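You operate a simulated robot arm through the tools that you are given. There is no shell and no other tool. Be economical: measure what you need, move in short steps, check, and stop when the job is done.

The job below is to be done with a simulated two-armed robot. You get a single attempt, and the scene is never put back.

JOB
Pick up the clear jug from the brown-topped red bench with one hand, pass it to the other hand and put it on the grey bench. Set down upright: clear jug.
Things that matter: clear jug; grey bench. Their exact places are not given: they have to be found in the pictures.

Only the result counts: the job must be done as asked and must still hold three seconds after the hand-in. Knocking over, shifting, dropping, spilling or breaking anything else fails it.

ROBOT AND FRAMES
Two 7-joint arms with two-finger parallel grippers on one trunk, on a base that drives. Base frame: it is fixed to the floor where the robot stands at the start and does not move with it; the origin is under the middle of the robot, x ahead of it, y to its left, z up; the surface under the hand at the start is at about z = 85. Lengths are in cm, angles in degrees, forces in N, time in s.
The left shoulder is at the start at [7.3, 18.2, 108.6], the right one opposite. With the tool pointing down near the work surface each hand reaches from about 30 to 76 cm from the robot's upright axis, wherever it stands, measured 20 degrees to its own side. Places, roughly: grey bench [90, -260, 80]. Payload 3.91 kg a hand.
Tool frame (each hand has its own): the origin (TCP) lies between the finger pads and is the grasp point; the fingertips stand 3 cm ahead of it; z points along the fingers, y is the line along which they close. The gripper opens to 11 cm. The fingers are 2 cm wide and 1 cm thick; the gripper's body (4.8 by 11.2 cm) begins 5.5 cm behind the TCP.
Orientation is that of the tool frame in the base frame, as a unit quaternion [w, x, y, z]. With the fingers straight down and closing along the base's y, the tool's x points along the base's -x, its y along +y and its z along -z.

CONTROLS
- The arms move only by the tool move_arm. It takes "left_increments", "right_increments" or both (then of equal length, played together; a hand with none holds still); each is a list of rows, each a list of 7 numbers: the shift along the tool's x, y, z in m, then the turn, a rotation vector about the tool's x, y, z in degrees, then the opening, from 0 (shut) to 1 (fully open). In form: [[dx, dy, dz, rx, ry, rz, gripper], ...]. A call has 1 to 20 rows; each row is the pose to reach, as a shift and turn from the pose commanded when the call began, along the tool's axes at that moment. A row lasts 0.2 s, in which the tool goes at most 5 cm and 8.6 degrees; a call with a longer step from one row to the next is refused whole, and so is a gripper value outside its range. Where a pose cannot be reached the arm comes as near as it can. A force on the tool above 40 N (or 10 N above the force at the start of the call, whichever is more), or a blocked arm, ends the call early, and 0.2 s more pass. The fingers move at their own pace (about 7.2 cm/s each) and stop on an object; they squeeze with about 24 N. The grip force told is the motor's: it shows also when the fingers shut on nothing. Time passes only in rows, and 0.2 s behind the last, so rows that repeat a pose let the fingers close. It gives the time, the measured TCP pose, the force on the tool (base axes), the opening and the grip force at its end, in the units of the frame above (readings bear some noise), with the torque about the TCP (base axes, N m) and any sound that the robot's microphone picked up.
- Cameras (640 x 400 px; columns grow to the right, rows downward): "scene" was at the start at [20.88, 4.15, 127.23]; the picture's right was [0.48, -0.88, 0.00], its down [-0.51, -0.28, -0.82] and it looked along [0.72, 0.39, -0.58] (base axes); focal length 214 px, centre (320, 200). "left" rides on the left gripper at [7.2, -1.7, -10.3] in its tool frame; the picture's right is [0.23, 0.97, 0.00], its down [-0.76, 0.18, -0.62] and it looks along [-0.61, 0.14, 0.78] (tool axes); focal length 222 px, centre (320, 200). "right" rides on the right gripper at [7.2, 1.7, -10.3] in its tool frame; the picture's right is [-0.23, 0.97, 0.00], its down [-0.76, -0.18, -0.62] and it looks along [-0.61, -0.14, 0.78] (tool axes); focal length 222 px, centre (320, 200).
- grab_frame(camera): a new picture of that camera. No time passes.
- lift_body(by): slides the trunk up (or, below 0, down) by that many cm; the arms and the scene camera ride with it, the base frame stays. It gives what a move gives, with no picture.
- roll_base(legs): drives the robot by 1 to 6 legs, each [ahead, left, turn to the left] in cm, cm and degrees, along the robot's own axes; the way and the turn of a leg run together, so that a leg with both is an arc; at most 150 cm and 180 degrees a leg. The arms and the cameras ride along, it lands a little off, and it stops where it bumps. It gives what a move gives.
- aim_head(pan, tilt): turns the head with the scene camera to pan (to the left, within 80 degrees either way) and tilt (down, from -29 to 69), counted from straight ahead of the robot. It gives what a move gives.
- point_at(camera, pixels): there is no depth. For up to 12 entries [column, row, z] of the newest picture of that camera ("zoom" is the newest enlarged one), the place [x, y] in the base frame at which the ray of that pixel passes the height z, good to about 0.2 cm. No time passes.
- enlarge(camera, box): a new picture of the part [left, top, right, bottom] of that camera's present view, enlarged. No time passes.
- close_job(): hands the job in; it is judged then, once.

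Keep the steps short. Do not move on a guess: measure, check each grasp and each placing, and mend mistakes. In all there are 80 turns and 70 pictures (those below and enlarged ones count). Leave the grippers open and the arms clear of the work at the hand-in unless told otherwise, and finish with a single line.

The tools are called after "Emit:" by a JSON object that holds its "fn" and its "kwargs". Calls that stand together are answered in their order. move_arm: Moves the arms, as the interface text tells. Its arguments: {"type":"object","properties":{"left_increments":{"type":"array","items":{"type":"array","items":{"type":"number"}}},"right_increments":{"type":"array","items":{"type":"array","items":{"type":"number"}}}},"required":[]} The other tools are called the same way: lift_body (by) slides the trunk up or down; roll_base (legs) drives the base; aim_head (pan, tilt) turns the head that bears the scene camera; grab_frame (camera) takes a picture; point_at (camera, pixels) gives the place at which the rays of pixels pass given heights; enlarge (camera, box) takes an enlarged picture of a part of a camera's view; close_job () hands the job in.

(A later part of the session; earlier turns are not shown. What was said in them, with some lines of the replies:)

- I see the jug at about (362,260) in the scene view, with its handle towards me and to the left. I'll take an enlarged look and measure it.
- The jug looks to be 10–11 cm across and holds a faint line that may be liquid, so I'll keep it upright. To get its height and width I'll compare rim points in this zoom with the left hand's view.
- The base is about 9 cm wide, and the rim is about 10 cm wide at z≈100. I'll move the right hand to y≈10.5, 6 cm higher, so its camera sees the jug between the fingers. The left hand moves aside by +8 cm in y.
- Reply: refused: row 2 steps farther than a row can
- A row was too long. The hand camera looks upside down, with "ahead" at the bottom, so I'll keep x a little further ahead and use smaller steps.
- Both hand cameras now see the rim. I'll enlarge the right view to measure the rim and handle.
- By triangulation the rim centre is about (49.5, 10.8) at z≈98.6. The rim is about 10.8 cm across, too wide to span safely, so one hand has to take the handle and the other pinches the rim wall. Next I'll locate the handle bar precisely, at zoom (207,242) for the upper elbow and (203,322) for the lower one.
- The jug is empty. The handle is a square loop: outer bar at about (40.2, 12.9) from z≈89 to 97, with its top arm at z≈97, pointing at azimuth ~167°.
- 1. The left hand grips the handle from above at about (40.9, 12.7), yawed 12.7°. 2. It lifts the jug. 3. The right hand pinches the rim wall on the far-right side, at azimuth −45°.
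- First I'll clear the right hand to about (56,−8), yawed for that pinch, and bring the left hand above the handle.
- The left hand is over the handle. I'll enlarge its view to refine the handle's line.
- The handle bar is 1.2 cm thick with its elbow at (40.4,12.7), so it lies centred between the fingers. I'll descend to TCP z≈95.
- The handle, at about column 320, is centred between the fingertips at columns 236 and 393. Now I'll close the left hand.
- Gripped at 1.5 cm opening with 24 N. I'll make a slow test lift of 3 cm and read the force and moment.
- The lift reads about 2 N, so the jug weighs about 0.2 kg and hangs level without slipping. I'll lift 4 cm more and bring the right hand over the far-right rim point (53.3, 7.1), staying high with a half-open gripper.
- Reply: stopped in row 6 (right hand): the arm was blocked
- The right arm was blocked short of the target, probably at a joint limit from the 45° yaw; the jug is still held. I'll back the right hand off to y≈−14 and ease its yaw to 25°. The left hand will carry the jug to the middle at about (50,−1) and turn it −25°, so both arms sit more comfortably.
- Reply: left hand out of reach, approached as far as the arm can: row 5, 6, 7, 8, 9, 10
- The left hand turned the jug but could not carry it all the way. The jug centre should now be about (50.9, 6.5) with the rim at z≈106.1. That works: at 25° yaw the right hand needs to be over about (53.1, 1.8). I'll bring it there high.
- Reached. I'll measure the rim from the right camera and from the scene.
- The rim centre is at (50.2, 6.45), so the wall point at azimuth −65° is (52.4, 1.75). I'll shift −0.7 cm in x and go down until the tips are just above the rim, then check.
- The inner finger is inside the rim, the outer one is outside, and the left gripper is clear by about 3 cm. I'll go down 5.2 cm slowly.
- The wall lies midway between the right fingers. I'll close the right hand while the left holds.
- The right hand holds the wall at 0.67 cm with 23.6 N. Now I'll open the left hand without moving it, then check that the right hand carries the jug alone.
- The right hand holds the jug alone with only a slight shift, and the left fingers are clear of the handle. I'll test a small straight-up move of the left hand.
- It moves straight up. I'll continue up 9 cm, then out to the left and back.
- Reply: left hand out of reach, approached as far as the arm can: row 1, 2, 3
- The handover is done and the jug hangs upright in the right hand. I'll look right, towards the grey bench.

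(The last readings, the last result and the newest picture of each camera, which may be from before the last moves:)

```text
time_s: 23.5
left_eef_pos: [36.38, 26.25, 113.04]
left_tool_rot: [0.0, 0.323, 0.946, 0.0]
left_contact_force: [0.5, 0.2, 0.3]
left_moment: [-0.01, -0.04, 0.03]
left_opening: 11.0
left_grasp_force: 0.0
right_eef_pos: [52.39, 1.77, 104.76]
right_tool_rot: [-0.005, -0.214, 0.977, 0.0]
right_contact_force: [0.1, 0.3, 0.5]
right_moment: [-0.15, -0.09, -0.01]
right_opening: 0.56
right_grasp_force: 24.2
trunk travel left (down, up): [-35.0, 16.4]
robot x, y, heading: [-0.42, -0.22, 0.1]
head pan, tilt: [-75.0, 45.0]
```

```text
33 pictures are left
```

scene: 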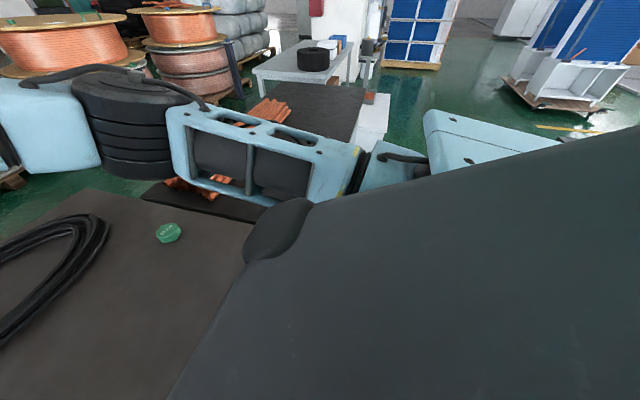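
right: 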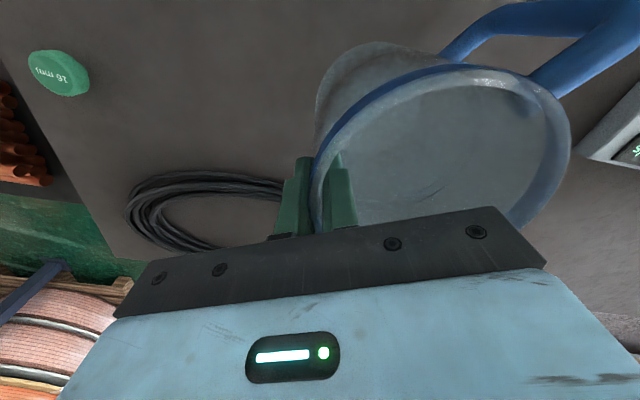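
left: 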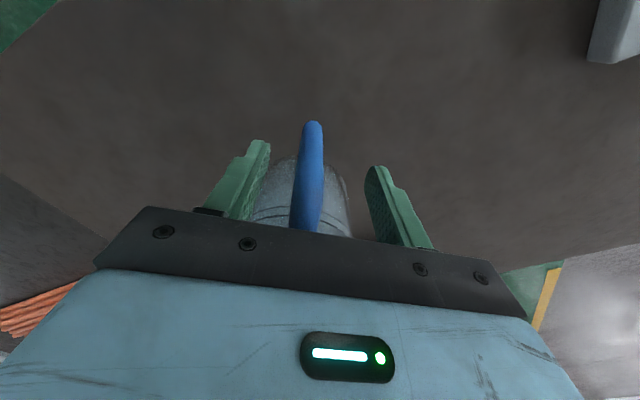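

The grey bench with a black ring on it is at about (300,62), beyond a dark bench with copper rods. I'll enlarge and measure both.

Emit:
{"fn": "enlarge", "kwargs": {"camera": "scene", "box": [220, 20, 420, 160]}}

Emit:
{"fn": "point_at", "kwargs": {"camera": "scene", "pixels": [[253, 70, 80], [343, 82, 80], [300, 41, 80], [312, 70, 80], [298, 55, 80], [275, 84, 80], [363, 90, 80], [350, 142, 80], [142, 190, 80], [385, 148, 0], [388, 100, 50]]}}

```text
2.86 times, centred on (320, 90) of scene
```

zoom: 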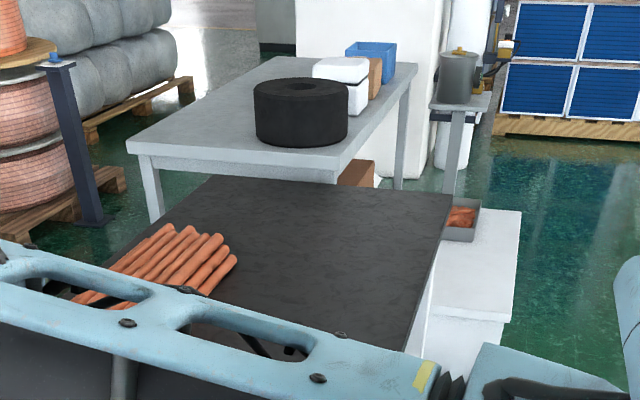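

```text
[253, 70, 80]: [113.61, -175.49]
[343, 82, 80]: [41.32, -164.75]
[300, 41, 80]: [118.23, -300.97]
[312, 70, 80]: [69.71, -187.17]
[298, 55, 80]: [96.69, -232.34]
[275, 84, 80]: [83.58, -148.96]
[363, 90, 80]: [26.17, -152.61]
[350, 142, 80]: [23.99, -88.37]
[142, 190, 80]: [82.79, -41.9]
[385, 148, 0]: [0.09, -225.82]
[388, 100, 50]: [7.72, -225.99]
```

Emit:
{"fn": "point_at", "kwargs": {"camera": "zoom", "pixels": [[127, 142, 80], [345, 157, 80], [417, 66, 80], [275, 57, 80], [255, 125, 80], [300, 147, 80], [345, 130, 80], [340, 112, 80], [215, 178, 80], [455, 190, 80], [430, 320, 80], [520, 212, 50]]}}

```text
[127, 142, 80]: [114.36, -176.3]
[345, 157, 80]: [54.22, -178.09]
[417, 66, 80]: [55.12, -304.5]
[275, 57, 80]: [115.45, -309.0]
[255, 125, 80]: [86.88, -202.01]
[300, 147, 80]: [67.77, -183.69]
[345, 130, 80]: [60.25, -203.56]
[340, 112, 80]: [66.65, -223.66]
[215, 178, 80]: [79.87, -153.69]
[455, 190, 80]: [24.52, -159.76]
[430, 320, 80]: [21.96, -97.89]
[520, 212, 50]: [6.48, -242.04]
```

The grey bench spans roughly x 54–114, y −177 to −306, and the dark bench lies between at y −42 to −157. I need the robot's way there, so I'll look further right and behind, then left-behind.

Emit:
{"fn": "aim_head", "kwargs": {"pan": -80, "tilt": 25}}

Emit:
{"fn": "grab_frame", "kwargs": {"camera": "scene"}}

Emit:
{"fn": "aim_head", "kwargs": {"pan": 80, "tilt": 25}}

Emit:
{"fn": "grab_frame", "kwargs": {"camera": "scene"}}

```text
time_s: 24.3
left_eef_pos: [36.31, 26.33, 113.08]
left_tool_rot: [0.0, 0.323, 0.946, 0.0]
left_contact_force: [0.3, 0.4, -0.5]
left_moment: [0.0, -0.01, 0.0]
left_opening: 11.01
left_grasp_force: 0.0
right_eef_pos: [52.22, 1.86, 104.61]
right_tool_rot: [-0.004, -0.214, 0.977, 0.001]
right_contact_force: [-0.1, -0.3, 0.3]
right_moment: [-0.17, -0.07, 0.02]
right_opening: 0.54
right_grasp_force: 23.9
trunk travel left (down, up): [-35.0, 16.4]
robot x, y, heading: [-0.13, 0.14, 0.1]
head pan, tilt: [-80.0, 25.0]
```

```text
31 pictures are left
```

scene: 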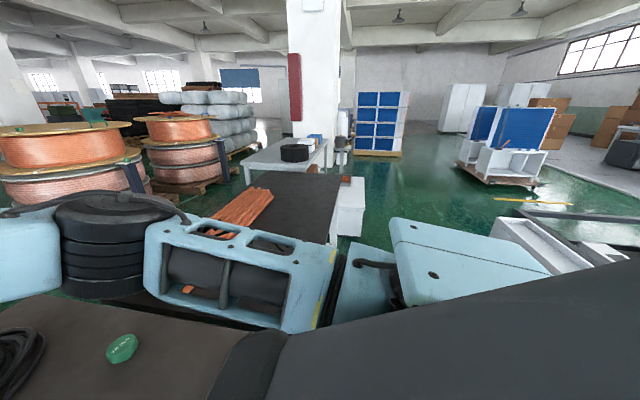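

```text
time_s: 26.8
left_eef_pos: [36.33, 26.33, 113.11]
left_tool_rot: [0.0, 0.323, 0.946, 0.0]
left_contact_force: [0.9, -1.0, 0.3]
left_moment: [-0.01, 0.05, 0.01]
left_opening: 11.0
left_grasp_force: 0.1
right_eef_pos: [52.23, 1.79, 104.65]
right_tool_rot: [-0.005, -0.213, 0.977, 0.001]
right_contact_force: [0.2, -0.4, 0.0]
right_moment: [-0.16, -0.08, 0.01]
right_opening: 0.57
right_grasp_force: 23.6
trunk travel left (down, up): [-35.0, 16.4]
robot x, y, heading: [-0.0, 0.33, -0.1]
head pan, tilt: [80.0, 25.0]
```

```text
30 pictures are left
```

scene: 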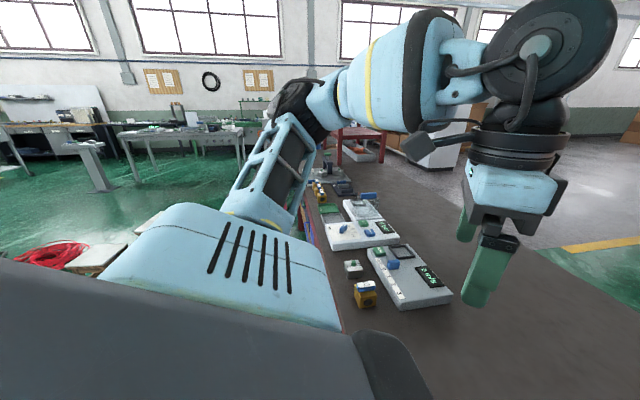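

The aisle to the right is open between the benches (x≳22) and a white crate far to the right-rear (x≲−100). I'll raise the trunk 8 cm so the jug and arms pass over everything, back off 40 cm from the bench, and look right again.

Emit:
{"fn": "lift_body", "kwargs": {"by": 8}}

Emit:
{"fn": "roll_base", "kwargs": {"legs": [[-20, 0, 0], [-20, 0, 0]]}}

Emit:
{"fn": "aim_head", "kwargs": {"pan": -80, "tilt": 35}}

Emit:
{"fn": "grab_frame", "kwargs": {"camera": "scene"}}

Emit:
{"fn": "grab_frame", "kwargs": {"camera": "right"}}

```text
time_s: 28.0
left_eef_pos: [36.34, 26.27, 120.92]
left_tool_rot: [-0.002, 0.323, 0.947, 0.0]
left_contact_force: [0.0, 0.1, -0.3]
left_moment: [0.04, -0.01, 0.02]
left_opening: 10.99
left_grasp_force: 0.1
right_eef_pos: [52.32, 1.91, 112.49]
right_tool_rot: [-0.005, -0.214, 0.977, 0.001]
right_contact_force: [0.3, -0.2, -2.6]
right_moment: [-0.14, -0.07, 0.01]
right_opening: 0.58
right_grasp_force: 24.4
trunk travel left (down, up): [-43.0, 8.4]
robot x, y, heading: [-0.3, 0.03, 0.0]
head pan, tilt: [80.0, 25.0]
```

```text
time_s: 30.7
left_eef_pos: [-3.44, 26.34, 121.08]
left_tool_rot: [0.0, 0.322, 0.947, 0.0]
left_contact_force: [-0.2, -0.2, 0.3]
left_moment: [-0.01, 0.01, -0.02]
left_opening: 11.0
left_grasp_force: 0.0
right_eef_pos: [12.71, 1.83, 112.57]
right_tool_rot: [-0.005, -0.214, 0.977, 0.001]
right_contact_force: [-0.2, 0.4, -2.9]
right_moment: [-0.19, -0.12, -0.03]
right_opening: 0.58
right_grasp_force: 24.4
trunk travel left (down, up): [-43.0, 8.4]
robot x, y, heading: [-39.63, -0.19, -0.0]
head pan, tilt: [80.0, 25.0]
```

```text
time_s: 33.2
left_eef_pos: [-3.3, 26.34, 121.02]
left_tool_rot: [0.001, 0.322, 0.947, 0.0]
left_contact_force: [-0.3, -1.4, 0.4]
left_moment: [0.02, 0.04, -0.02]
left_opening: 11.01
left_grasp_force: 0.0
right_eef_pos: [12.79, 1.92, 112.52]
right_tool_rot: [-0.005, -0.215, 0.977, 0.001]
right_contact_force: [0.0, -0.9, -2.8]
right_moment: [-0.17, -0.13, 0.05]
right_opening: 0.56
right_grasp_force: 23.7
trunk travel left (down, up): [-43.0, 8.4]
robot x, y, heading: [-39.46, 0.15, 0.0]
head pan, tilt: [-80.0, 35.0]
```

```text
29 pictures are left
```

scene: 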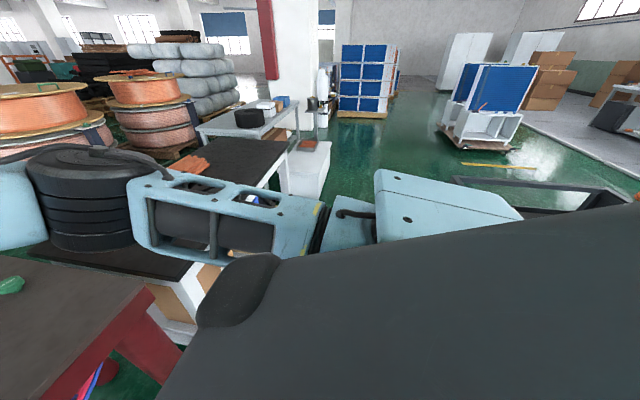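

```text
28 pictures are left
```

right: 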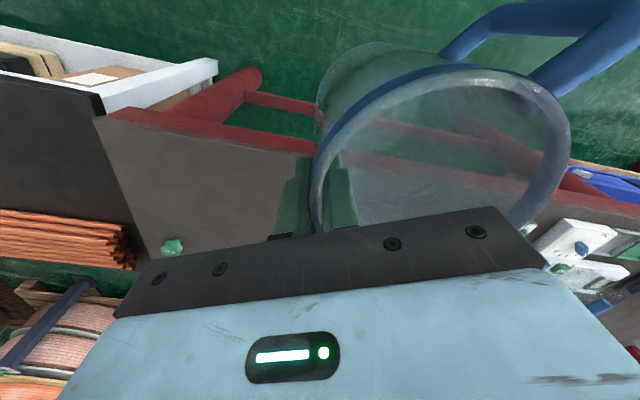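

The jug is steady. I'll check where the dark frame at (460–620,180–210) and the white cabinet at (310,170) stand, to choose the lane.

Emit:
{"fn": "point_at", "kwargs": {"camera": "scene", "pixels": [[453, 179, 75], [453, 179, 40], [515, 207, 75], [515, 207, 40], [515, 207, 0], [331, 142, 50], [325, 198, 0], [317, 200, 0], [315, 128, 0], [330, 105, 0], [297, 103, 80]]}}

Emit:
{"fn": "enlarge", "kwargs": {"camera": "scene", "box": [180, 60, 640, 260]}}

```text
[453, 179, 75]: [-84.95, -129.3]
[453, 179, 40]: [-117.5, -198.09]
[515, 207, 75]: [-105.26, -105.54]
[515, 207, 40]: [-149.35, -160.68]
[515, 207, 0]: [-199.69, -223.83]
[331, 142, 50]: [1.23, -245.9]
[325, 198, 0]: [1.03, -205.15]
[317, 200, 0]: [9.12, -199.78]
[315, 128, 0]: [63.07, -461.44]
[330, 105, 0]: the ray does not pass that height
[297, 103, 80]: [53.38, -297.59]
```

```text
1.39 times, centred on (410, 160) of scene
```

zoom: 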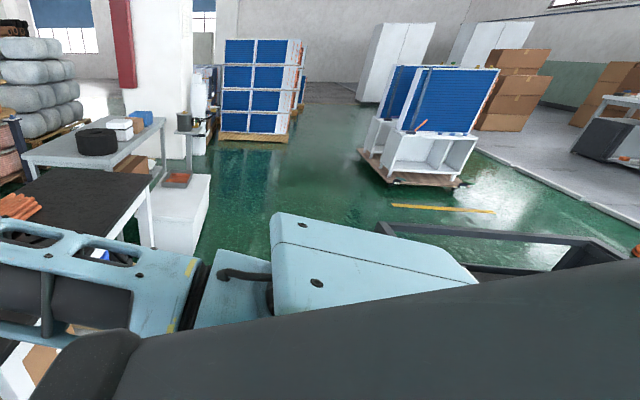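

Lane at x≈−42 is clear: the frame is at x<−85 and the cabinet at x>1. I'll drive right 150 cm and look at the grey bench again.

Emit:
{"fn": "roll_base", "kwargs": {"legs": [[0, -75, 0], [0, -75, 0]]}}

Emit:
{"fn": "aim_head", "kwargs": {"pan": -42, "tilt": 32}}

Emit:
{"fn": "grab_frame", "kwargs": {"camera": "scene"}}

```text
time_s: 46.8
left_eef_pos: [-3.08, -123.6, 121.04]
left_tool_rot: [0.0, 0.323, 0.946, 0.0]
left_contact_force: [-0.7, -0.4, 0.3]
left_moment: [0.02, 0.0, -0.02]
left_opening: 11.03
left_grasp_force: 0.0
right_eef_pos: [12.78, -148.15, 112.62]
right_tool_rot: [-0.006, -0.213, 0.977, 0.0]
right_contact_force: [0.5, 1.4, -2.7]
right_moment: [-0.14, -0.11, 0.02]
right_opening: 0.58
right_grasp_force: 24.3
trunk travel left (down, up): [-43.0, 8.4]
robot x, y, heading: [-39.72, -149.63, -0.1]
head pan, tilt: [-80.0, 35.0]
```

```text
time_s: 47.8
left_eef_pos: [-3.21, -123.69, 121.12]
left_tool_rot: [0.0, 0.323, 0.946, 0.0]
left_contact_force: [-0.2, 0.1, 0.0]
left_moment: [0.0, 0.01, -0.02]
left_opening: 10.99
left_grasp_force: 0.1
right_eef_pos: [12.89, -148.14, 112.65]
right_tool_rot: [-0.005, -0.214, 0.977, 0.001]
right_contact_force: [0.4, 0.6, -3.8]
right_moment: [-0.15, -0.1, 0.02]
right_opening: 0.55
right_grasp_force: 23.5
trunk travel left (down, up): [-43.0, 8.4]
robot x, y, heading: [-39.3, -149.67, -0.2]
head pan, tilt: [-42.0, 32.0]
```

```text
26 pictures are left
```

scene: 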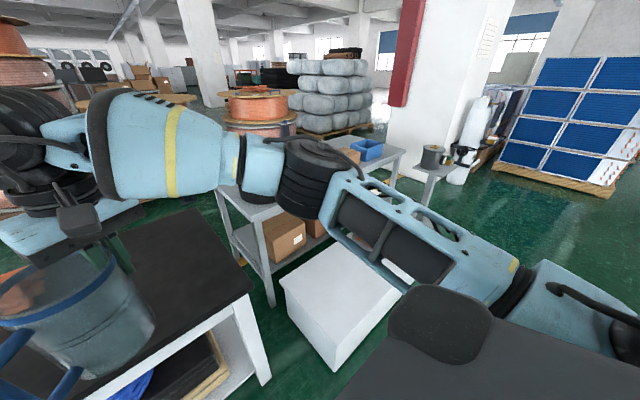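

The arm hides much of the bench. The white floor box stays clear of my lane, so I'll drive another 110 cm right to stand in front of the bench's middle and look.

Emit:
{"fn": "roll_base", "kwargs": {"legs": [[0, -55, 0], [0, -55, 0]]}}

Emit:
{"fn": "aim_head", "kwargs": {"pan": 22, "tilt": 30}}

Emit:
{"fn": "grab_frame", "kwargs": {"camera": "scene"}}

Emit:
{"fn": "aim_head", "kwargs": {"pan": -35, "tilt": 35}}

Emit:
{"fn": "grab_frame", "kwargs": {"camera": "scene"}}

```text
time_s: 58.0
left_eef_pos: [-3.06, -233.42, 121.12]
left_tool_rot: [0.0, 0.324, 0.946, 0.001]
left_contact_force: [-0.3, -0.3, -0.4]
left_moment: [-0.03, 0.02, 0.0]
left_opening: 11.02
left_grasp_force: 0.1
right_eef_pos: [12.8, -257.87, 112.63]
right_tool_rot: [-0.006, -0.212, 0.977, 0.0]
right_contact_force: [1.0, 0.5, -3.2]
right_moment: [-0.15, -0.1, 0.04]
right_opening: 0.57
right_grasp_force: 23.8
trunk travel left (down, up): [-43.0, 8.4]
robot x, y, heading: [-39.34, -259.77, -0.4]
head pan, tilt: [-42.0, 32.0]
```

```text
time_s: 59.4
left_eef_pos: [-3.15, -233.36, 121.15]
left_tool_rot: [0.0, 0.324, 0.946, 0.0]
left_contact_force: [-1.1, 0.6, -0.5]
left_moment: [-0.02, -0.01, -0.01]
left_opening: 11.0
left_grasp_force: 0.0
right_eef_pos: [12.94, -257.98, 112.66]
right_tool_rot: [-0.005, -0.212, 0.977, 0.0]
right_contact_force: [0.4, -0.2, -2.9]
right_moment: [-0.15, -0.09, 0.01]
right_opening: 0.56
right_grasp_force: 24.8
trunk travel left (down, up): [-43.0, 8.4]
robot x, y, heading: [-39.55, -259.55, -0.3]
head pan, tilt: [22.0, 30.0]
```

```text
25 pictures are left
```

scene: 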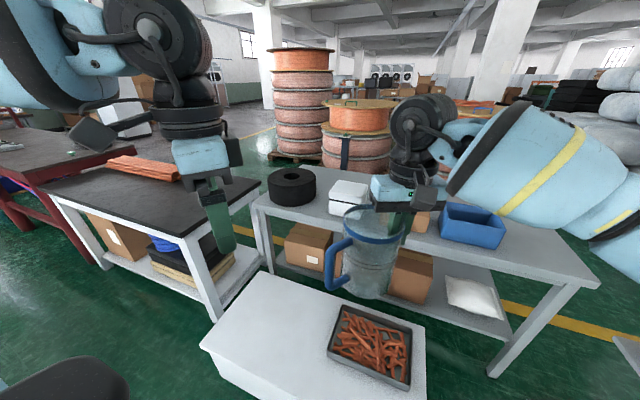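

```text
time_s: 60.6
left_eef_pos: [-3.15, -233.45, 121.08]
left_tool_rot: [-0.001, 0.324, 0.946, 0.0]
left_contact_force: [0.4, -0.4, -0.5]
left_moment: [0.0, 0.0, -0.02]
left_opening: 11.01
left_grasp_force: 0.1
right_eef_pos: [12.9, -258.01, 112.56]
right_tool_rot: [-0.006, -0.213, 0.977, 0.0]
right_contact_force: [0.0, 0.2, -3.3]
right_moment: [-0.1, -0.08, 0.02]
right_opening: 0.56
right_grasp_force: 23.8
trunk travel left (down, up): [-43.0, 8.4]
robot x, y, heading: [-39.34, -259.34, 0.2]
head pan, tilt: [-35.0, 35.0]
```

```text
24 pictures are left
```

scene: 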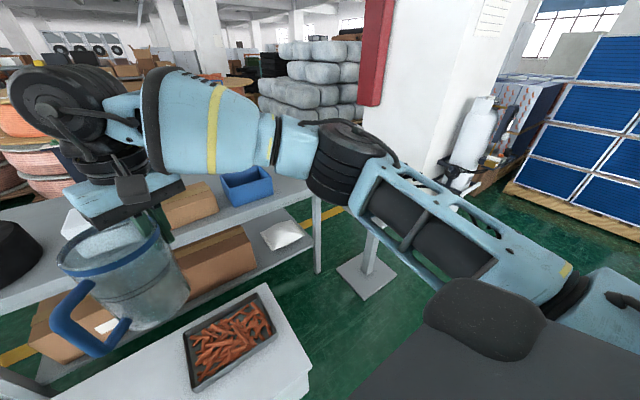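

I'll measure bench and floor-box corners from this view, then from the other view for cross-check.

Emit:
{"fn": "point_at", "kwargs": {"camera": "scene", "pixels": [[310, 365, 45], [265, 283, 45], [190, 385, 45], [315, 192, 80], [230, 205, 80], [272, 197, 80], [300, 180, 80], [318, 272, 0], [300, 399, 20], [395, 285, 0], [345, 270, 0]]}}

Emit:
{"fn": "aim_head", "kwargs": {"pan": 15, "tilt": 42}}

Emit:
{"fn": "grab_frame", "kwargs": {"camera": "scene"}}

```text
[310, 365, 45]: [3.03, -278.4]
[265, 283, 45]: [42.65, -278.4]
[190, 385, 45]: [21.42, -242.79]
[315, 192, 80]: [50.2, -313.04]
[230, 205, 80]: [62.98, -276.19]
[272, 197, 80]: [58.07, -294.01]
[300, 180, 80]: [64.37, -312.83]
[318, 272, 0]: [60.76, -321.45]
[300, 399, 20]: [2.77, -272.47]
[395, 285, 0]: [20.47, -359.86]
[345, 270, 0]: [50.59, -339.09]
```

```text
time_s: 61.8
left_eef_pos: [-3.12, -233.46, 121.14]
left_tool_rot: [0.0, 0.324, 0.946, -0.001]
left_contact_force: [0.1, 0.3, -0.7]
left_moment: [0.04, -0.02, -0.02]
left_opening: 10.98
left_grasp_force: 0.0
right_eef_pos: [12.91, -257.95, 112.61]
right_tool_rot: [-0.005, -0.212, 0.977, 0.001]
right_contact_force: [-0.4, 0.0, -3.4]
right_moment: [-0.15, -0.09, -0.01]
right_opening: 0.58
right_grasp_force: 24.1
trunk travel left (down, up): [-43.0, 8.4]
robot x, y, heading: [-39.08, -260.09, -0.0]
head pan, tilt: [15.0, 42.0]
```

```text
23 pictures are left
```

scene: 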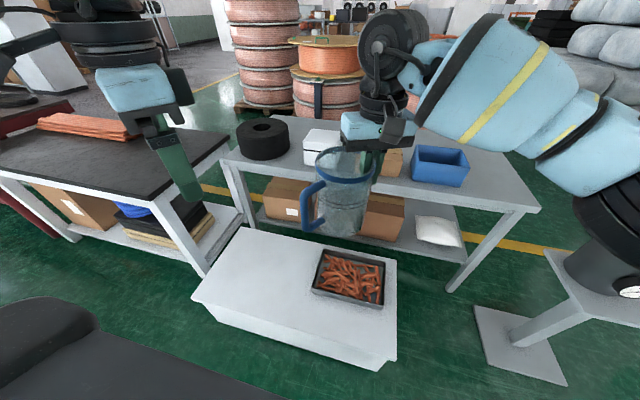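

Emit:
{"fn": "point_at", "kwargs": {"camera": "scene", "pixels": [[222, 158, 80], [540, 208, 80], [498, 150, 80], [413, 182, 80], [462, 187, 80], [468, 163, 80], [195, 295, 45], [380, 363, 45], [396, 265, 45], [240, 228, 45], [215, 318, 0], [378, 372, 0]]}}

Emit:
{"fn": "point_at", "kwargs": {"camera": "scene", "pixels": [[475, 308, 0], [497, 365, 0], [565, 385, 0], [545, 252, 75], [575, 318, 75], [580, 250, 90], [447, 292, 0], [268, 158, 80], [290, 152, 80], [305, 163, 80], [240, 150, 80]]}}

```text
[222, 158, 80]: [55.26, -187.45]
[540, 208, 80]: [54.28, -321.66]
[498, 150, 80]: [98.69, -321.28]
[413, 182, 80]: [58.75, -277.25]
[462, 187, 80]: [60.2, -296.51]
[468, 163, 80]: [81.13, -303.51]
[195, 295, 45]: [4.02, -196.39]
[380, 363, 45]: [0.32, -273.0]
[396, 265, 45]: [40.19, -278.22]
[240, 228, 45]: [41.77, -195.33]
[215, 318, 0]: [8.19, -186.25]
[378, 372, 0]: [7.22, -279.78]
```

```text
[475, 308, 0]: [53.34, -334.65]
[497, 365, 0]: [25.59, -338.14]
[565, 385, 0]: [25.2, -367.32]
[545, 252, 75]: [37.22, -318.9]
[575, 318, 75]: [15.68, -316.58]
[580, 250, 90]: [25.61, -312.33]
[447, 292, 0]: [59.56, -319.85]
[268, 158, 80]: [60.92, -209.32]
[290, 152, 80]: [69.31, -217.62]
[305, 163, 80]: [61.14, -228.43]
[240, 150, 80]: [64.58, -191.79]
```

Measurements so far:
- **Bench top:** z≈80, front edge x≈54.5, right end y≈−321.
- **Blue bin:** ends near y≈−297, which leaves a free patch around (63,−311).
- **White floor box:** x 3–41, y −196 to −278.
- **Stand:** plate at x 25–53, y<−335, with the pot's top at z≈78.

To see how near the base may go, I'll look steeply down for my own base outline.

Emit:
{"fn": "aim_head", "kwargs": {"pan": -15, "tilt": 69}}

Emit:
{"fn": "grab_frame", "kwargs": {"camera": "scene"}}

```text
time_s: 62.8
left_eef_pos: [-3.06, -233.47, 121.03]
left_tool_rot: [0.0, 0.325, 0.946, 0.0]
left_contact_force: [-0.5, -0.3, -0.2]
left_moment: [0.02, 0.01, -0.01]
left_opening: 11.0
left_grasp_force: 0.0
right_eef_pos: [12.79, -257.97, 112.57]
right_tool_rot: [-0.005, -0.212, 0.977, 0.0]
right_contact_force: [0.3, -0.9, -2.8]
right_moment: [-0.14, -0.12, 0.0]
right_opening: 0.56
right_grasp_force: 24.0
trunk travel left (down, up): [-43.0, 8.4]
robot x, y, heading: [-39.61, -259.65, -0.4]
head pan, tilt: [-15.0, 68.8]
```

```text
22 pictures are left
```

scene: 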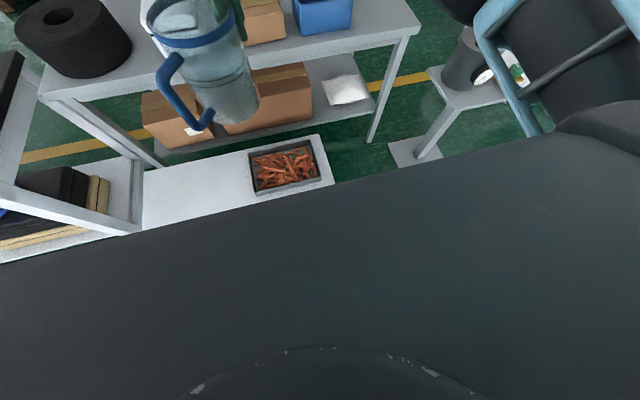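

My own torso hides the base. The free left hand's camera can show it: I'll pitch that hand 32° so its camera looks back down at the floor around the base.

Emit:
{"fn": "move_arm", "kwargs": {"left_increments": [[0, 0, 0, 0, 8, 0, 1], [0, 0, 0, 0, 16, 0, 1], [0, 0, 0, 0, 24, 0, 1], [0, 0, 0, 0, 32, 0, 1], [0, 0, 0, 0, 32, 0, 1]]}}

Emit:
{"fn": "grab_frame", "kwargs": {"camera": "left"}}

```text
time_s: 64.0
left_eef_pos: [-3.12, -233.5, 121.05]
left_tool_rot: [-0.261, 0.311, 0.909, 0.09]
left_contact_force: [1.2, -0.3, -0.7]
left_moment: [0.02, -0.02, 0.01]
left_opening: 11.03
left_grasp_force: 0.0
right_eef_pos: [12.86, -257.96, 112.66]
right_tool_rot: [-0.004, -0.212, 0.977, 0.001]
right_contact_force: [-0.4, 0.4, -2.2]
right_moment: [-0.18, -0.12, 0.01]
right_opening: 0.56
right_grasp_force: 23.3
trunk travel left (down, up): [-43.0, 8.4]
robot x, y, heading: [-39.59, -259.87, 0.0]
head pan, tilt: [-15.0, 68.8]
```

```text
21 pictures are left
```

left: 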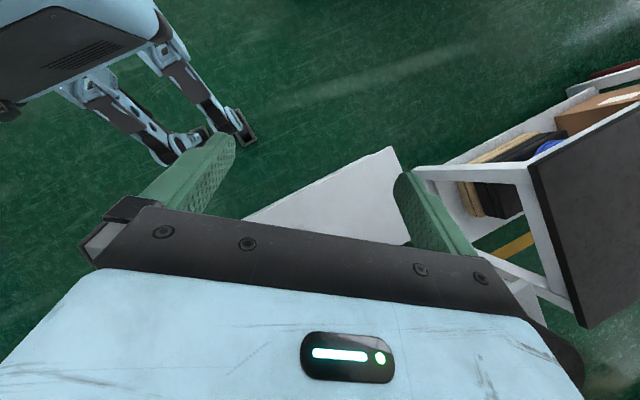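

The robot stands on legs with feet, visible at (190,140) and (240,130). I'll measure their outline on the floor, plus the white box corner at (390,148).

Emit:
{"fn": "point_at", "kwargs": {"camera": "left", "pixels": [[252, 142, 2], [232, 110, 2], [205, 140, 2], [165, 162, 5], [10, 115, 5], [390, 148, 45], [246, 218, 45], [155, 8, 60], [160, 40, 60], [255, 135, 10]]}}

Emit:
{"fn": "enlarge", "kwargs": {"camera": "left", "box": [0, 0, 300, 200]}}

```text
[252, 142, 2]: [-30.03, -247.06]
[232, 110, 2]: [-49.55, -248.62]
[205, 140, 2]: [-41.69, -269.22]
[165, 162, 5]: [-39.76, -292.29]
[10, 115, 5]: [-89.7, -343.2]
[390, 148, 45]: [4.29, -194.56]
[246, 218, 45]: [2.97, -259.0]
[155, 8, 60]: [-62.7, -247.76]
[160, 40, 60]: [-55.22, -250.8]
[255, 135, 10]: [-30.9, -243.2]
```

```text
2.00 times, centred on (150, 100) of left
```

zoom: 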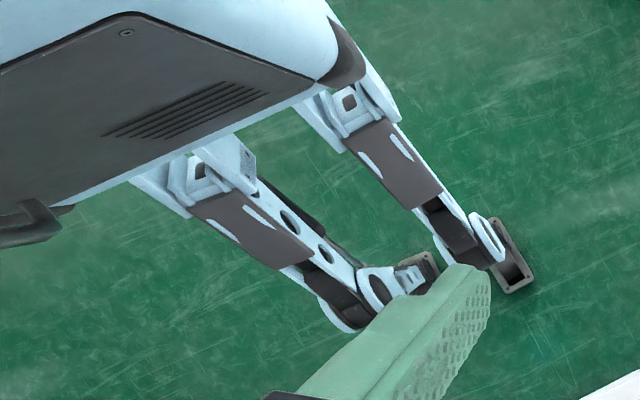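

The robot stands on two narrow legs (about ±12–17 cm wide, ±10 cm deep), so the gap beside the floor box is ample. I'll drive right 48 cm, then ahead 39 cm, to stand near (0,−308). My arms stay above the box and the pot.

Emit:
{"fn": "roll_base", "kwargs": {"legs": [[0, -48.3, 0], [20, 0, 0], [19, 0, 0]]}}

Emit:
{"fn": "aim_head", "kwargs": {"pan": 5, "tilt": 48}}

Emit:
{"fn": "grab_frame", "kwargs": {"camera": "scene"}}

```text
time_s: 71.1
left_eef_pos: [35.53, -281.81, 121.11]
left_tool_rot: [-0.261, 0.31, 0.91, 0.088]
left_contact_force: [-0.2, 0.5, 0.5]
left_moment: [-0.01, 0.0, 0.0]
left_opening: 10.99
left_grasp_force: 0.1
right_eef_pos: [51.48, -306.09, 112.59]
right_tool_rot: [-0.006, -0.215, 0.977, 0.001]
right_contact_force: [0.3, -0.4, -2.7]
right_moment: [-0.15, -0.09, 0.0]
right_opening: 0.57
right_grasp_force: 24.0
trunk travel left (down, up): [-43.0, 8.4]
robot x, y, heading: [-0.78, -308.31, 0.1]
head pan, tilt: [-15.0, 68.8]
```

```text
time_s: 71.9
left_eef_pos: [35.47, -281.7, 121.22]
left_tool_rot: [-0.26, 0.31, 0.91, 0.088]
left_contact_force: [-0.2, -0.1, 0.1]
left_moment: [-0.01, -0.02, 0.0]
left_opening: 10.98
left_grasp_force: 0.1
right_eef_pos: [51.65, -306.05, 112.69]
right_tool_rot: [-0.004, -0.214, 0.977, 0.001]
right_contact_force: [-0.1, -0.2, -2.8]
right_moment: [-0.15, -0.11, -0.02]
right_opening: 0.57
right_grasp_force: 24.0
trunk travel left (down, up): [-43.0, 8.4]
robot x, y, heading: [-1.18, -307.65, 0.1]
head pan, tilt: [5.0, 48.0]
```

```text
19 pictures are left
```

scene: 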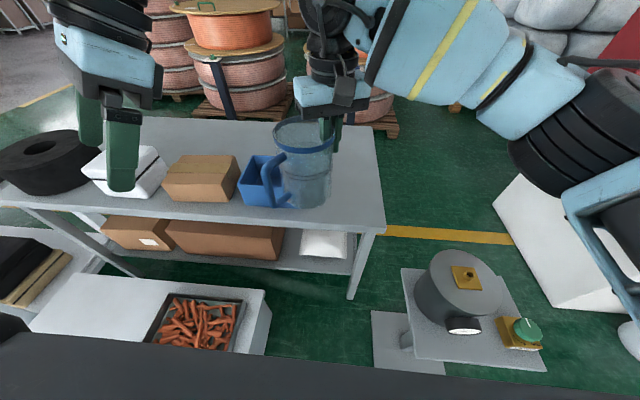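

Good view. I'll measure the bench's right-front corner (384,224), back-right corner (373,125), the bin's right side, and the jug's rim and base.

Emit:
{"fn": "point_at", "kwargs": {"camera": "scene", "pixels": [[384, 224, 80], [373, 125, 80], [200, 215, 80], [240, 205, 80], [284, 207, 80], [288, 158, 90], [285, 207, 90], [350, 175, 80], [350, 210, 80], [350, 299, 0], [305, 208, 100], [303, 130, 113.8]]}}

Emit:
{"fn": "enlarge", "kwargs": {"camera": "scene", "box": [220, 100, 400, 240]}}

```text
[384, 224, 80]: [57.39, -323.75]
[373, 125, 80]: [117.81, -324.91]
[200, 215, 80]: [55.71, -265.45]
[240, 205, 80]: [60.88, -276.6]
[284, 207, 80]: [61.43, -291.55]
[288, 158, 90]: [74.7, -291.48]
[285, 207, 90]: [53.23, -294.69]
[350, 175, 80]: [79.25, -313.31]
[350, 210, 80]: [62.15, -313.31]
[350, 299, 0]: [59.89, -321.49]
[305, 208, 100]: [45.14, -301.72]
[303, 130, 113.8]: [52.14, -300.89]
```

```text
2.86 times, centred on (310, 170) of scene
```

zoom: 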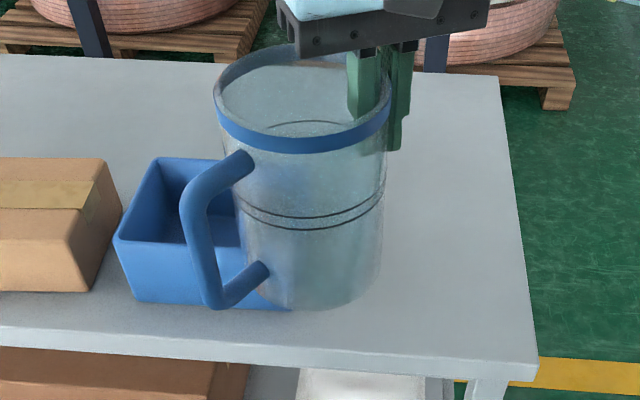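

Comparing both views puts the bench top nearer z≈76, front edge x≈59–60, right end y≈−325 and bin edge y≈−298. My target for the jug centre is about (69,−312). I'll drive 8 cm ahead, then move the right hand sideways −11 cm and after that 11 cm ahead, all high above things.

Emit:
{"fn": "roll_base", "kwargs": {"legs": [[8, 0, 0]]}}

Emit:
{"fn": "move_arm", "kwargs": {"right_increments": [[0.012, -0.025, 0, 0, 0, 0, 0], [0.023, -0.05, 0, 0, 0, 0, 0], [0.035, -0.075, 0, 0, 0, 0, 0], [0.046, -0.1, 0, 0, 0, 0, 0], [0.02, -0.112, 0, 0, 0, 0, 0], [-0.005, -0.124, 0, 0, 0, 0, 0], [-0.03, -0.135, 0, 0, 0, 0, 0], [-0.056, -0.147, 0, 0, 0, 0, 0], [-0.056, -0.147, 0, 0, 0, 0, 0]]}}

Emit:
{"fn": "grab_frame", "kwargs": {"camera": "scene"}}

```text
time_s: 73.0
left_eef_pos: [43.42, -281.68, 121.06]
left_tool_rot: [-0.261, 0.31, 0.91, 0.089]
left_contact_force: [-0.8, -0.4, 0.4]
left_moment: [-0.01, -0.01, 0.01]
left_opening: 11.01
left_grasp_force: 0.1
right_eef_pos: [59.51, -306.13, 112.57]
right_tool_rot: [-0.004, -0.215, 0.977, 0.001]
right_contact_force: [1.4, -0.1, -3.0]
right_moment: [-0.17, -0.09, -0.01]
right_opening: 0.58
right_grasp_force: 24.0
trunk travel left (down, up): [-43.0, 8.4]
robot x, y, heading: [7.38, -308.13, 0.0]
head pan, tilt: [5.0, 48.0]
```

```text
time_s: 75.0
left_eef_pos: [43.4, -281.82, 121.19]
left_tool_rot: [-0.262, 0.31, 0.91, 0.089]
left_contact_force: [0.7, -1.4, 0.9]
left_moment: [0.02, 0.01, -0.03]
left_opening: 11.0
left_grasp_force: 0.0
right_eef_pos: [70.65, -317.21, 112.6]
right_tool_rot: [-0.005, -0.215, 0.977, 0.001]
right_contact_force: [-0.2, -0.7, -4.3]
right_moment: [-0.12, -0.04, 0.0]
right_opening: 0.57
right_grasp_force: 24.0
trunk travel left (down, up): [-43.0, 8.4]
robot x, y, heading: [7.05, -307.78, 0.3]
head pan, tilt: [5.0, 48.0]
```

```text
17 pictures are left
```

scene: 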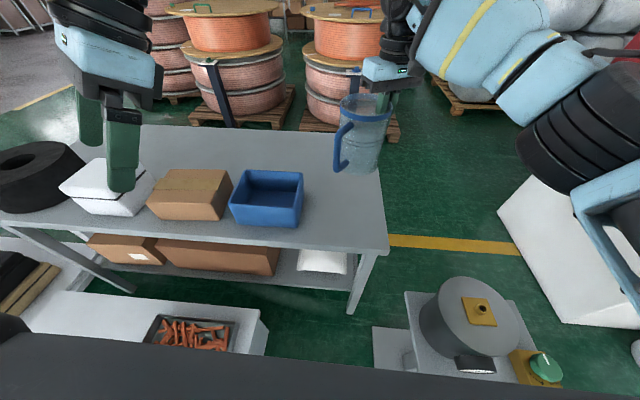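

Emit:
{"fn": "point_at", "kwargs": {"camera": "scene", "pixels": [[388, 247, 76], [388, 247, 80], [378, 165, 76], [230, 230, 76], [297, 226, 76], [297, 226, 80], [303, 205, 76], [298, 202, 87], [353, 313, 0]]}}

Emit:
{"fn": "enlarge", "kwargs": {"camera": "scene", "box": [220, 80, 420, 260]}}

```text
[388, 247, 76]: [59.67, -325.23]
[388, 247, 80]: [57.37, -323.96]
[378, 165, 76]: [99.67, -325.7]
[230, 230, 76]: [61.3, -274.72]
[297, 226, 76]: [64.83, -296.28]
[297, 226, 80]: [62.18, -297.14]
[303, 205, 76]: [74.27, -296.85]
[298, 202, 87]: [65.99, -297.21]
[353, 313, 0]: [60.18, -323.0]
```

```text
2.22 times, centred on (320, 170) of scene
```

zoom: 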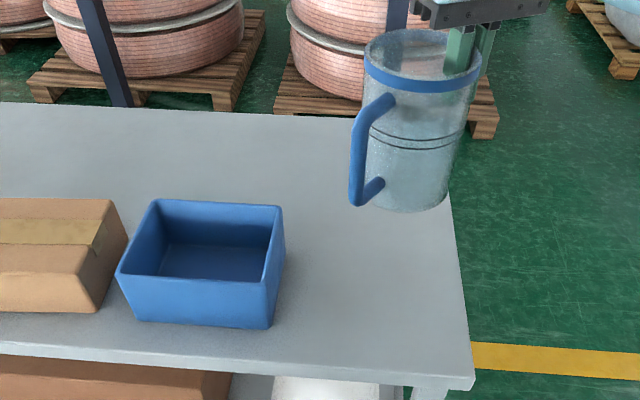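

The jug hangs over the free patch, between the bin (y≈−297) and the bench end (y≈−325). I'll check its uprightness by comparing rim centre (423,62) with base centre (407,188) in the zoom.

Emit:
{"fn": "point_at", "kwargs": {"camera": "zoom", "pixels": [[364, 65, 113.9], [482, 68, 113.9], [423, 30, 113.9], [420, 93, 113.9], [405, 212, 100.2], [365, 190, 100.2], [450, 188, 100.2]]}}

Emit:
{"fn": "grab_frame", "kwargs": {"camera": "right"}}

```text
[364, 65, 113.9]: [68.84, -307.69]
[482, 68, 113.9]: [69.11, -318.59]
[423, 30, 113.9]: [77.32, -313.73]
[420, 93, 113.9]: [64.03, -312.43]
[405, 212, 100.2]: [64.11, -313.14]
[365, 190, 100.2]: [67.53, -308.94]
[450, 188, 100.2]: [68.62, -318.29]
```

```text
15 pictures are left
```

right: 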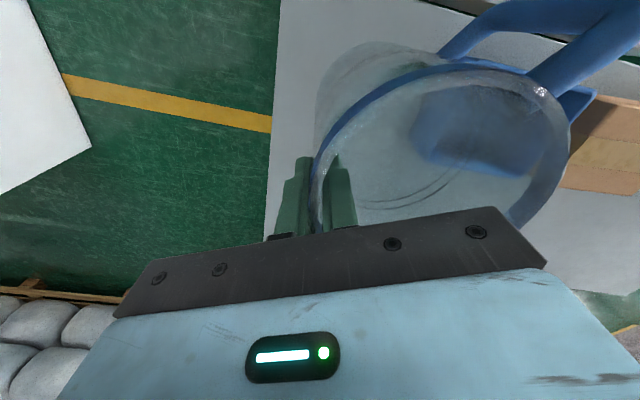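

It's upright to within about 2° (rim centre −313.1, base centre −313.6). I'll lower the trunk 8 cm, then the arm slowly until about 3 cm above the bench.

Emit:
{"fn": "lift_body", "kwargs": {"by": -8}}

Emit:
{"fn": "move_arm", "kwargs": {"right_increments": [[0, 0, 0.015, 0, 0, 0, 0], [0, 0, 0.03, 0, 0, 0, 0], [0, 0, 0.045, 0, 0, 0, 0], [0, 0, 0.06, 0, 0, 0, 0], [0, 0, 0.075, 0, 0, 0, 0], [0, 0, 0.09, 0, 0, 0, 0], [0, 0, 0.105, 0, 0, 0, 0], [0, 0, 0.115, 0, 0, 0, 0], [0, 0, 0.12, 0, 0, 0, 0]]}}

Emit:
{"fn": "enlarge", "kwargs": {"camera": "scene", "box": [220, 80, 420, 260]}}

```text
time_s: 76.1
left_eef_pos: [43.37, -281.66, 113.14]
left_tool_rot: [-0.26, 0.31, 0.91, 0.088]
left_contact_force: [-0.3, -0.1, 0.1]
left_moment: [-0.01, -0.02, 0.01]
left_opening: 11.02
left_grasp_force: 0.0
right_eef_pos: [70.55, -317.12, 104.71]
right_tool_rot: [-0.004, -0.215, 0.977, 0.001]
right_contact_force: [0.8, 0.0, -2.5]
right_moment: [-0.17, -0.09, 0.0]
right_opening: 0.58
right_grasp_force: 24.1
trunk travel left (down, up): [-35.0, 16.4]
robot x, y, heading: [7.2, -307.99, 0.2]
head pan, tilt: [5.0, 48.0]
```

```text
time_s: 78.1
left_eef_pos: [43.4, -281.79, 113.14]
left_tool_rot: [-0.26, 0.31, 0.91, 0.089]
left_contact_force: [-0.1, -0.5, -0.4]
left_moment: [-0.02, -0.01, 0.0]
left_opening: 10.98
left_grasp_force: 0.0
right_eef_pos: [70.56, -317.09, 92.5]
right_tool_rot: [-0.005, -0.214, 0.977, 0.001]
right_contact_force: [-0.2, 0.4, -2.5]
right_moment: [-0.18, -0.13, -0.02]
right_opening: 0.58
right_grasp_force: 24.8
trunk travel left (down, up): [-35.0, 16.4]
robot x, y, heading: [7.04, -308.24, 0.0]
head pan, tilt: [5.0, 48.0]
```

```text
2.22 times, centred on (320, 170) of scene
```

zoom: 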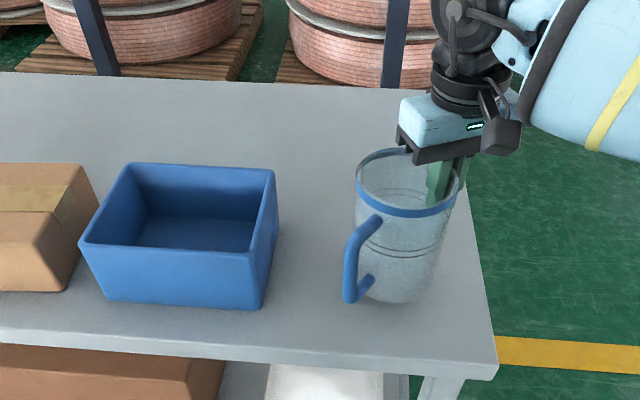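

No contact yet; the base is near z≈80. I'll go down 3.5 cm in fine steps and read the force.

Emit:
{"fn": "move_arm", "kwargs": {"right_increments": [[0, 0, 0.005, 0, 0, 0, 0], [0, 0, 0.01, 0, 0, 0, 0], [0, 0, 0.015, 0, 0, 0, 0], [0, 0, 0.02, 0, 0, 0, 0], [0, 0, 0.025, 0, 0, 0, 0], [0, 0, 0.03, 0, 0, 0, 0], [0, 0, 0.035, 0, 0, 0, 0]]}}

```text
time_s: 79.7
left_eef_pos: [43.31, -281.67, 113.22]
left_tool_rot: [-0.26, 0.31, 0.91, 0.09]
left_contact_force: [-0.3, -0.2, -0.6]
left_moment: [-0.01, -0.01, -0.02]
left_opening: 11.02
left_grasp_force: 0.1
right_eef_pos: [70.36, -317.1, 89.3]
right_tool_rot: [-0.002, -0.215, 0.977, 0.0]
right_contact_force: [-0.5, -2.1, 17.7]
right_moment: [-0.32, -0.36, -0.11]
right_opening: 0.5
right_grasp_force: 24.0
trunk travel left (down, up): [-35.0, 16.4]
robot x, y, heading: [7.19, -307.62, 0.0]
head pan, tilt: [5.0, 48.0]
```

Contact: 17.7 N upward at TCP z=89.3. I'll ease up 3 mm to take off the load and look.

Emit:
{"fn": "move_arm", "kwargs": {"right_increments": [[0, 0, -0.0015, 0, 0, 0, 0], [0, 0, -0.003, 0, 0, 0, 0], [0, 0, -0.003, 0, 0, 0, 0]]}}

Emit:
{"fn": "enlarge", "kwargs": {"camera": "scene", "box": [220, 80, 420, 260]}}

```text
time_s: 80.5
left_eef_pos: [43.41, -281.63, 113.1]
left_tool_rot: [-0.261, 0.31, 0.91, 0.089]
left_contact_force: [0.0, -0.5, -0.2]
left_moment: [-0.02, -0.03, -0.01]
left_opening: 10.98
left_grasp_force: 0.1
right_eef_pos: [70.39, -317.15, 89.29]
right_tool_rot: [-0.006, -0.215, 0.977, 0.001]
right_contact_force: [0.1, -0.7, -0.2]
right_moment: [0.0, -0.31, -0.02]
right_opening: 0.55
right_grasp_force: 24.5
trunk travel left (down, up): [-35.0, 16.4]
robot x, y, heading: [7.25, -308.12, 0.1]
head pan, tilt: [5.0, 48.0]
```

```text
2.22 times, centred on (320, 170) of scene
```

zoom: 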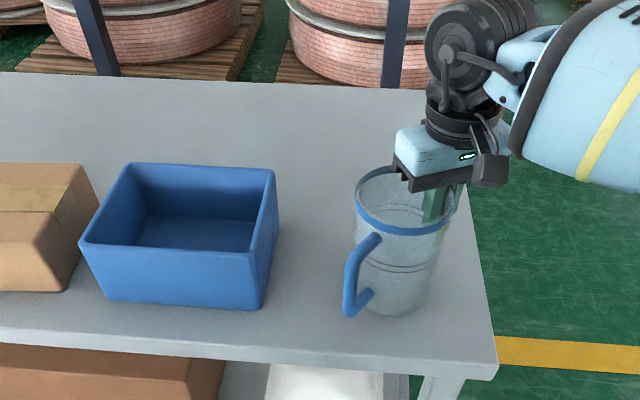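

The load is near 0 N, down from −2.7 N in the air, so the bench carries the jug. I'll open the right hand.

Emit:
{"fn": "move_arm", "kwargs": {"right_increments": [[0, 0, 0, 0, 0, 0, 0.1], [0, 0, 0, 0, 0, 0, 0.2], [0, 0, 0, 0, 0, 0, 0.35], [0, 0, 0, 0, 0, 0, 0.5], [0, 0, 0, 0, 0, 0, 0.5]]}}

Emit:
{"fn": "grab_frame", "kwargs": {"camera": "right"}}

Emit:
{"fn": "enlarge", "kwargs": {"camera": "scene", "box": [280, 120, 420, 260]}}

```text
time_s: 81.7
left_eef_pos: [43.4, -281.7, 113.1]
left_tool_rot: [-0.261, 0.31, 0.91, 0.089]
left_contact_force: [0.4, 0.2, 0.6]
left_moment: [0.0, 0.01, 0.02]
left_opening: 11.01
left_grasp_force: 0.1
right_eef_pos: [70.5, -317.16, 89.38]
right_tool_rot: [-0.004, -0.214, 0.977, 0.001]
right_contact_force: [0.4, -0.1, 0.9]
right_moment: [0.01, 0.0, -0.02]
right_opening: 5.49
right_grasp_force: 0.0
trunk travel left (down, up): [-35.0, 16.4]
robot x, y, heading: [7.56, -307.9, 0.0]
head pan, tilt: [5.0, 48.0]
```

```text
12 pictures are left
```

right: 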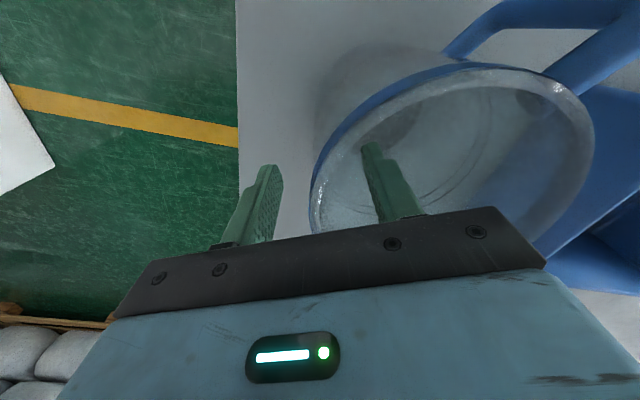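

```text
2.86 times, centred on (350, 190) of scene
```

zoom: 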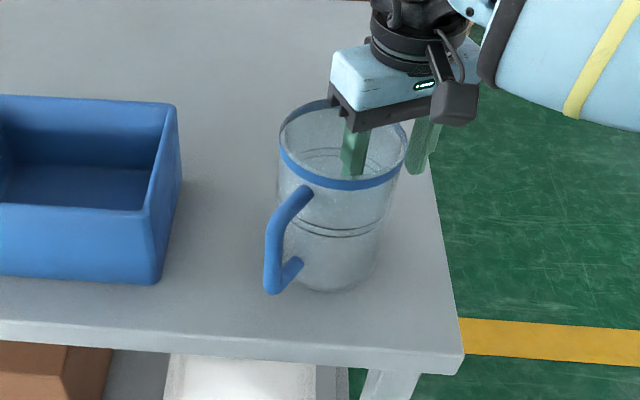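

The jug stands free with both fingers clear of the wall. I'll raise the right hand 13 cm straight up, then open it fully.

Emit:
{"fn": "move_arm", "kwargs": {"right_increments": [[0, 0, -0.02, 0, 0, 0, 0.5], [0, 0, -0.05, 0, 0, 0, 0.5], [0, 0, -0.08, 0, 0, 0, 0.5], [0, 0, -0.11, 0, 0, 0, 0.7], [0, 0, -0.14, 0, 0, 0, 1], [0, 0, -0.14, 0, 0, 0, 1]]}}

Emit:
{"fn": "grab_frame", "kwargs": {"camera": "scene"}}

```text
time_s: 83.1
left_eef_pos: [43.54, -281.65, 113.25]
left_tool_rot: [-0.261, 0.31, 0.91, 0.089]
left_contact_force: [-0.3, 0.6, -0.7]
left_moment: [0.02, 0.04, 0.03]
left_opening: 11.01
left_grasp_force: 0.0
right_eef_pos: [70.6, -317.12, 103.21]
right_tool_rot: [-0.005, -0.215, 0.977, 0.0]
right_contact_force: [-1.1, -0.1, 0.1]
right_moment: [0.02, -0.01, 0.03]
right_opening: 10.97
right_grasp_force: 0.1
trunk travel left (down, up): [-35.0, 16.4]
robot x, y, heading: [7.25, -307.94, 0.1]
head pan, tilt: [5.0, 48.0]
```

```text
10 pictures are left
```

scene: 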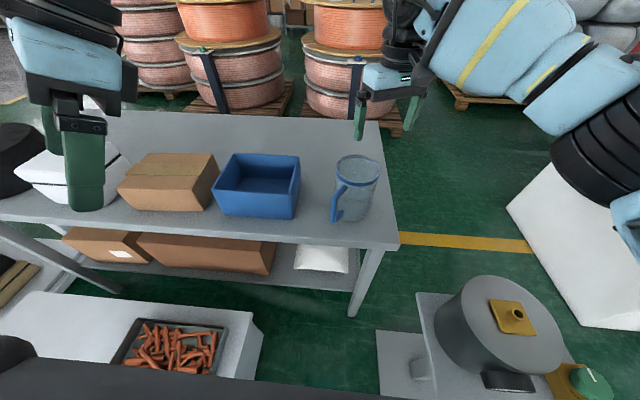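

The jug stands upright on the grey bench at about (355,190), and nothing else has moved. I'll raise the trunk 8 cm so both arms are well clear, then hand in.

Emit:
{"fn": "lift_body", "kwargs": {"by": 8}}

Emit:
{"fn": "enlarge", "kwargs": {"camera": "scene", "box": [220, 120, 460, 280]}}

```text
time_s: 84.3
left_eef_pos: [43.44, -281.6, 121.0]
left_tool_rot: [-0.262, 0.309, 0.91, 0.088]
left_contact_force: [1.0, 0.1, -0.4]
left_moment: [0.01, 0.01, -0.03]
left_opening: 11.0
left_grasp_force: 0.1
right_eef_pos: [70.68, -317.16, 111.28]
right_tool_rot: [-0.006, -0.215, 0.977, 0.001]
right_contact_force: [-0.3, -0.2, -0.9]
right_moment: [-0.05, -0.01, -0.01]
right_opening: 11.03
right_grasp_force: 0.0
trunk travel left (down, up): [-43.0, 8.4]
robot x, y, heading: [7.11, -308.07, -0.0]
head pan, tilt: [5.0, 48.0]
```

```text
2.50 times, centred on (340, 200) of scene
```

zoom: 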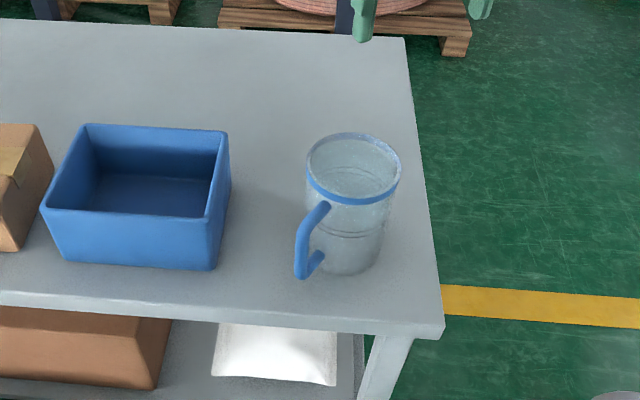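

The jug is upright and stable, and both grippers are open and clear. I'm handing in.

Emit:
{"fn": "close_job", "kwargs": {}}

```text
The job is handed in.
```

The clear jug was picked up with the left hand, passed to the right hand in the air, and set upright on the grey bench; nothing else was seen to move.
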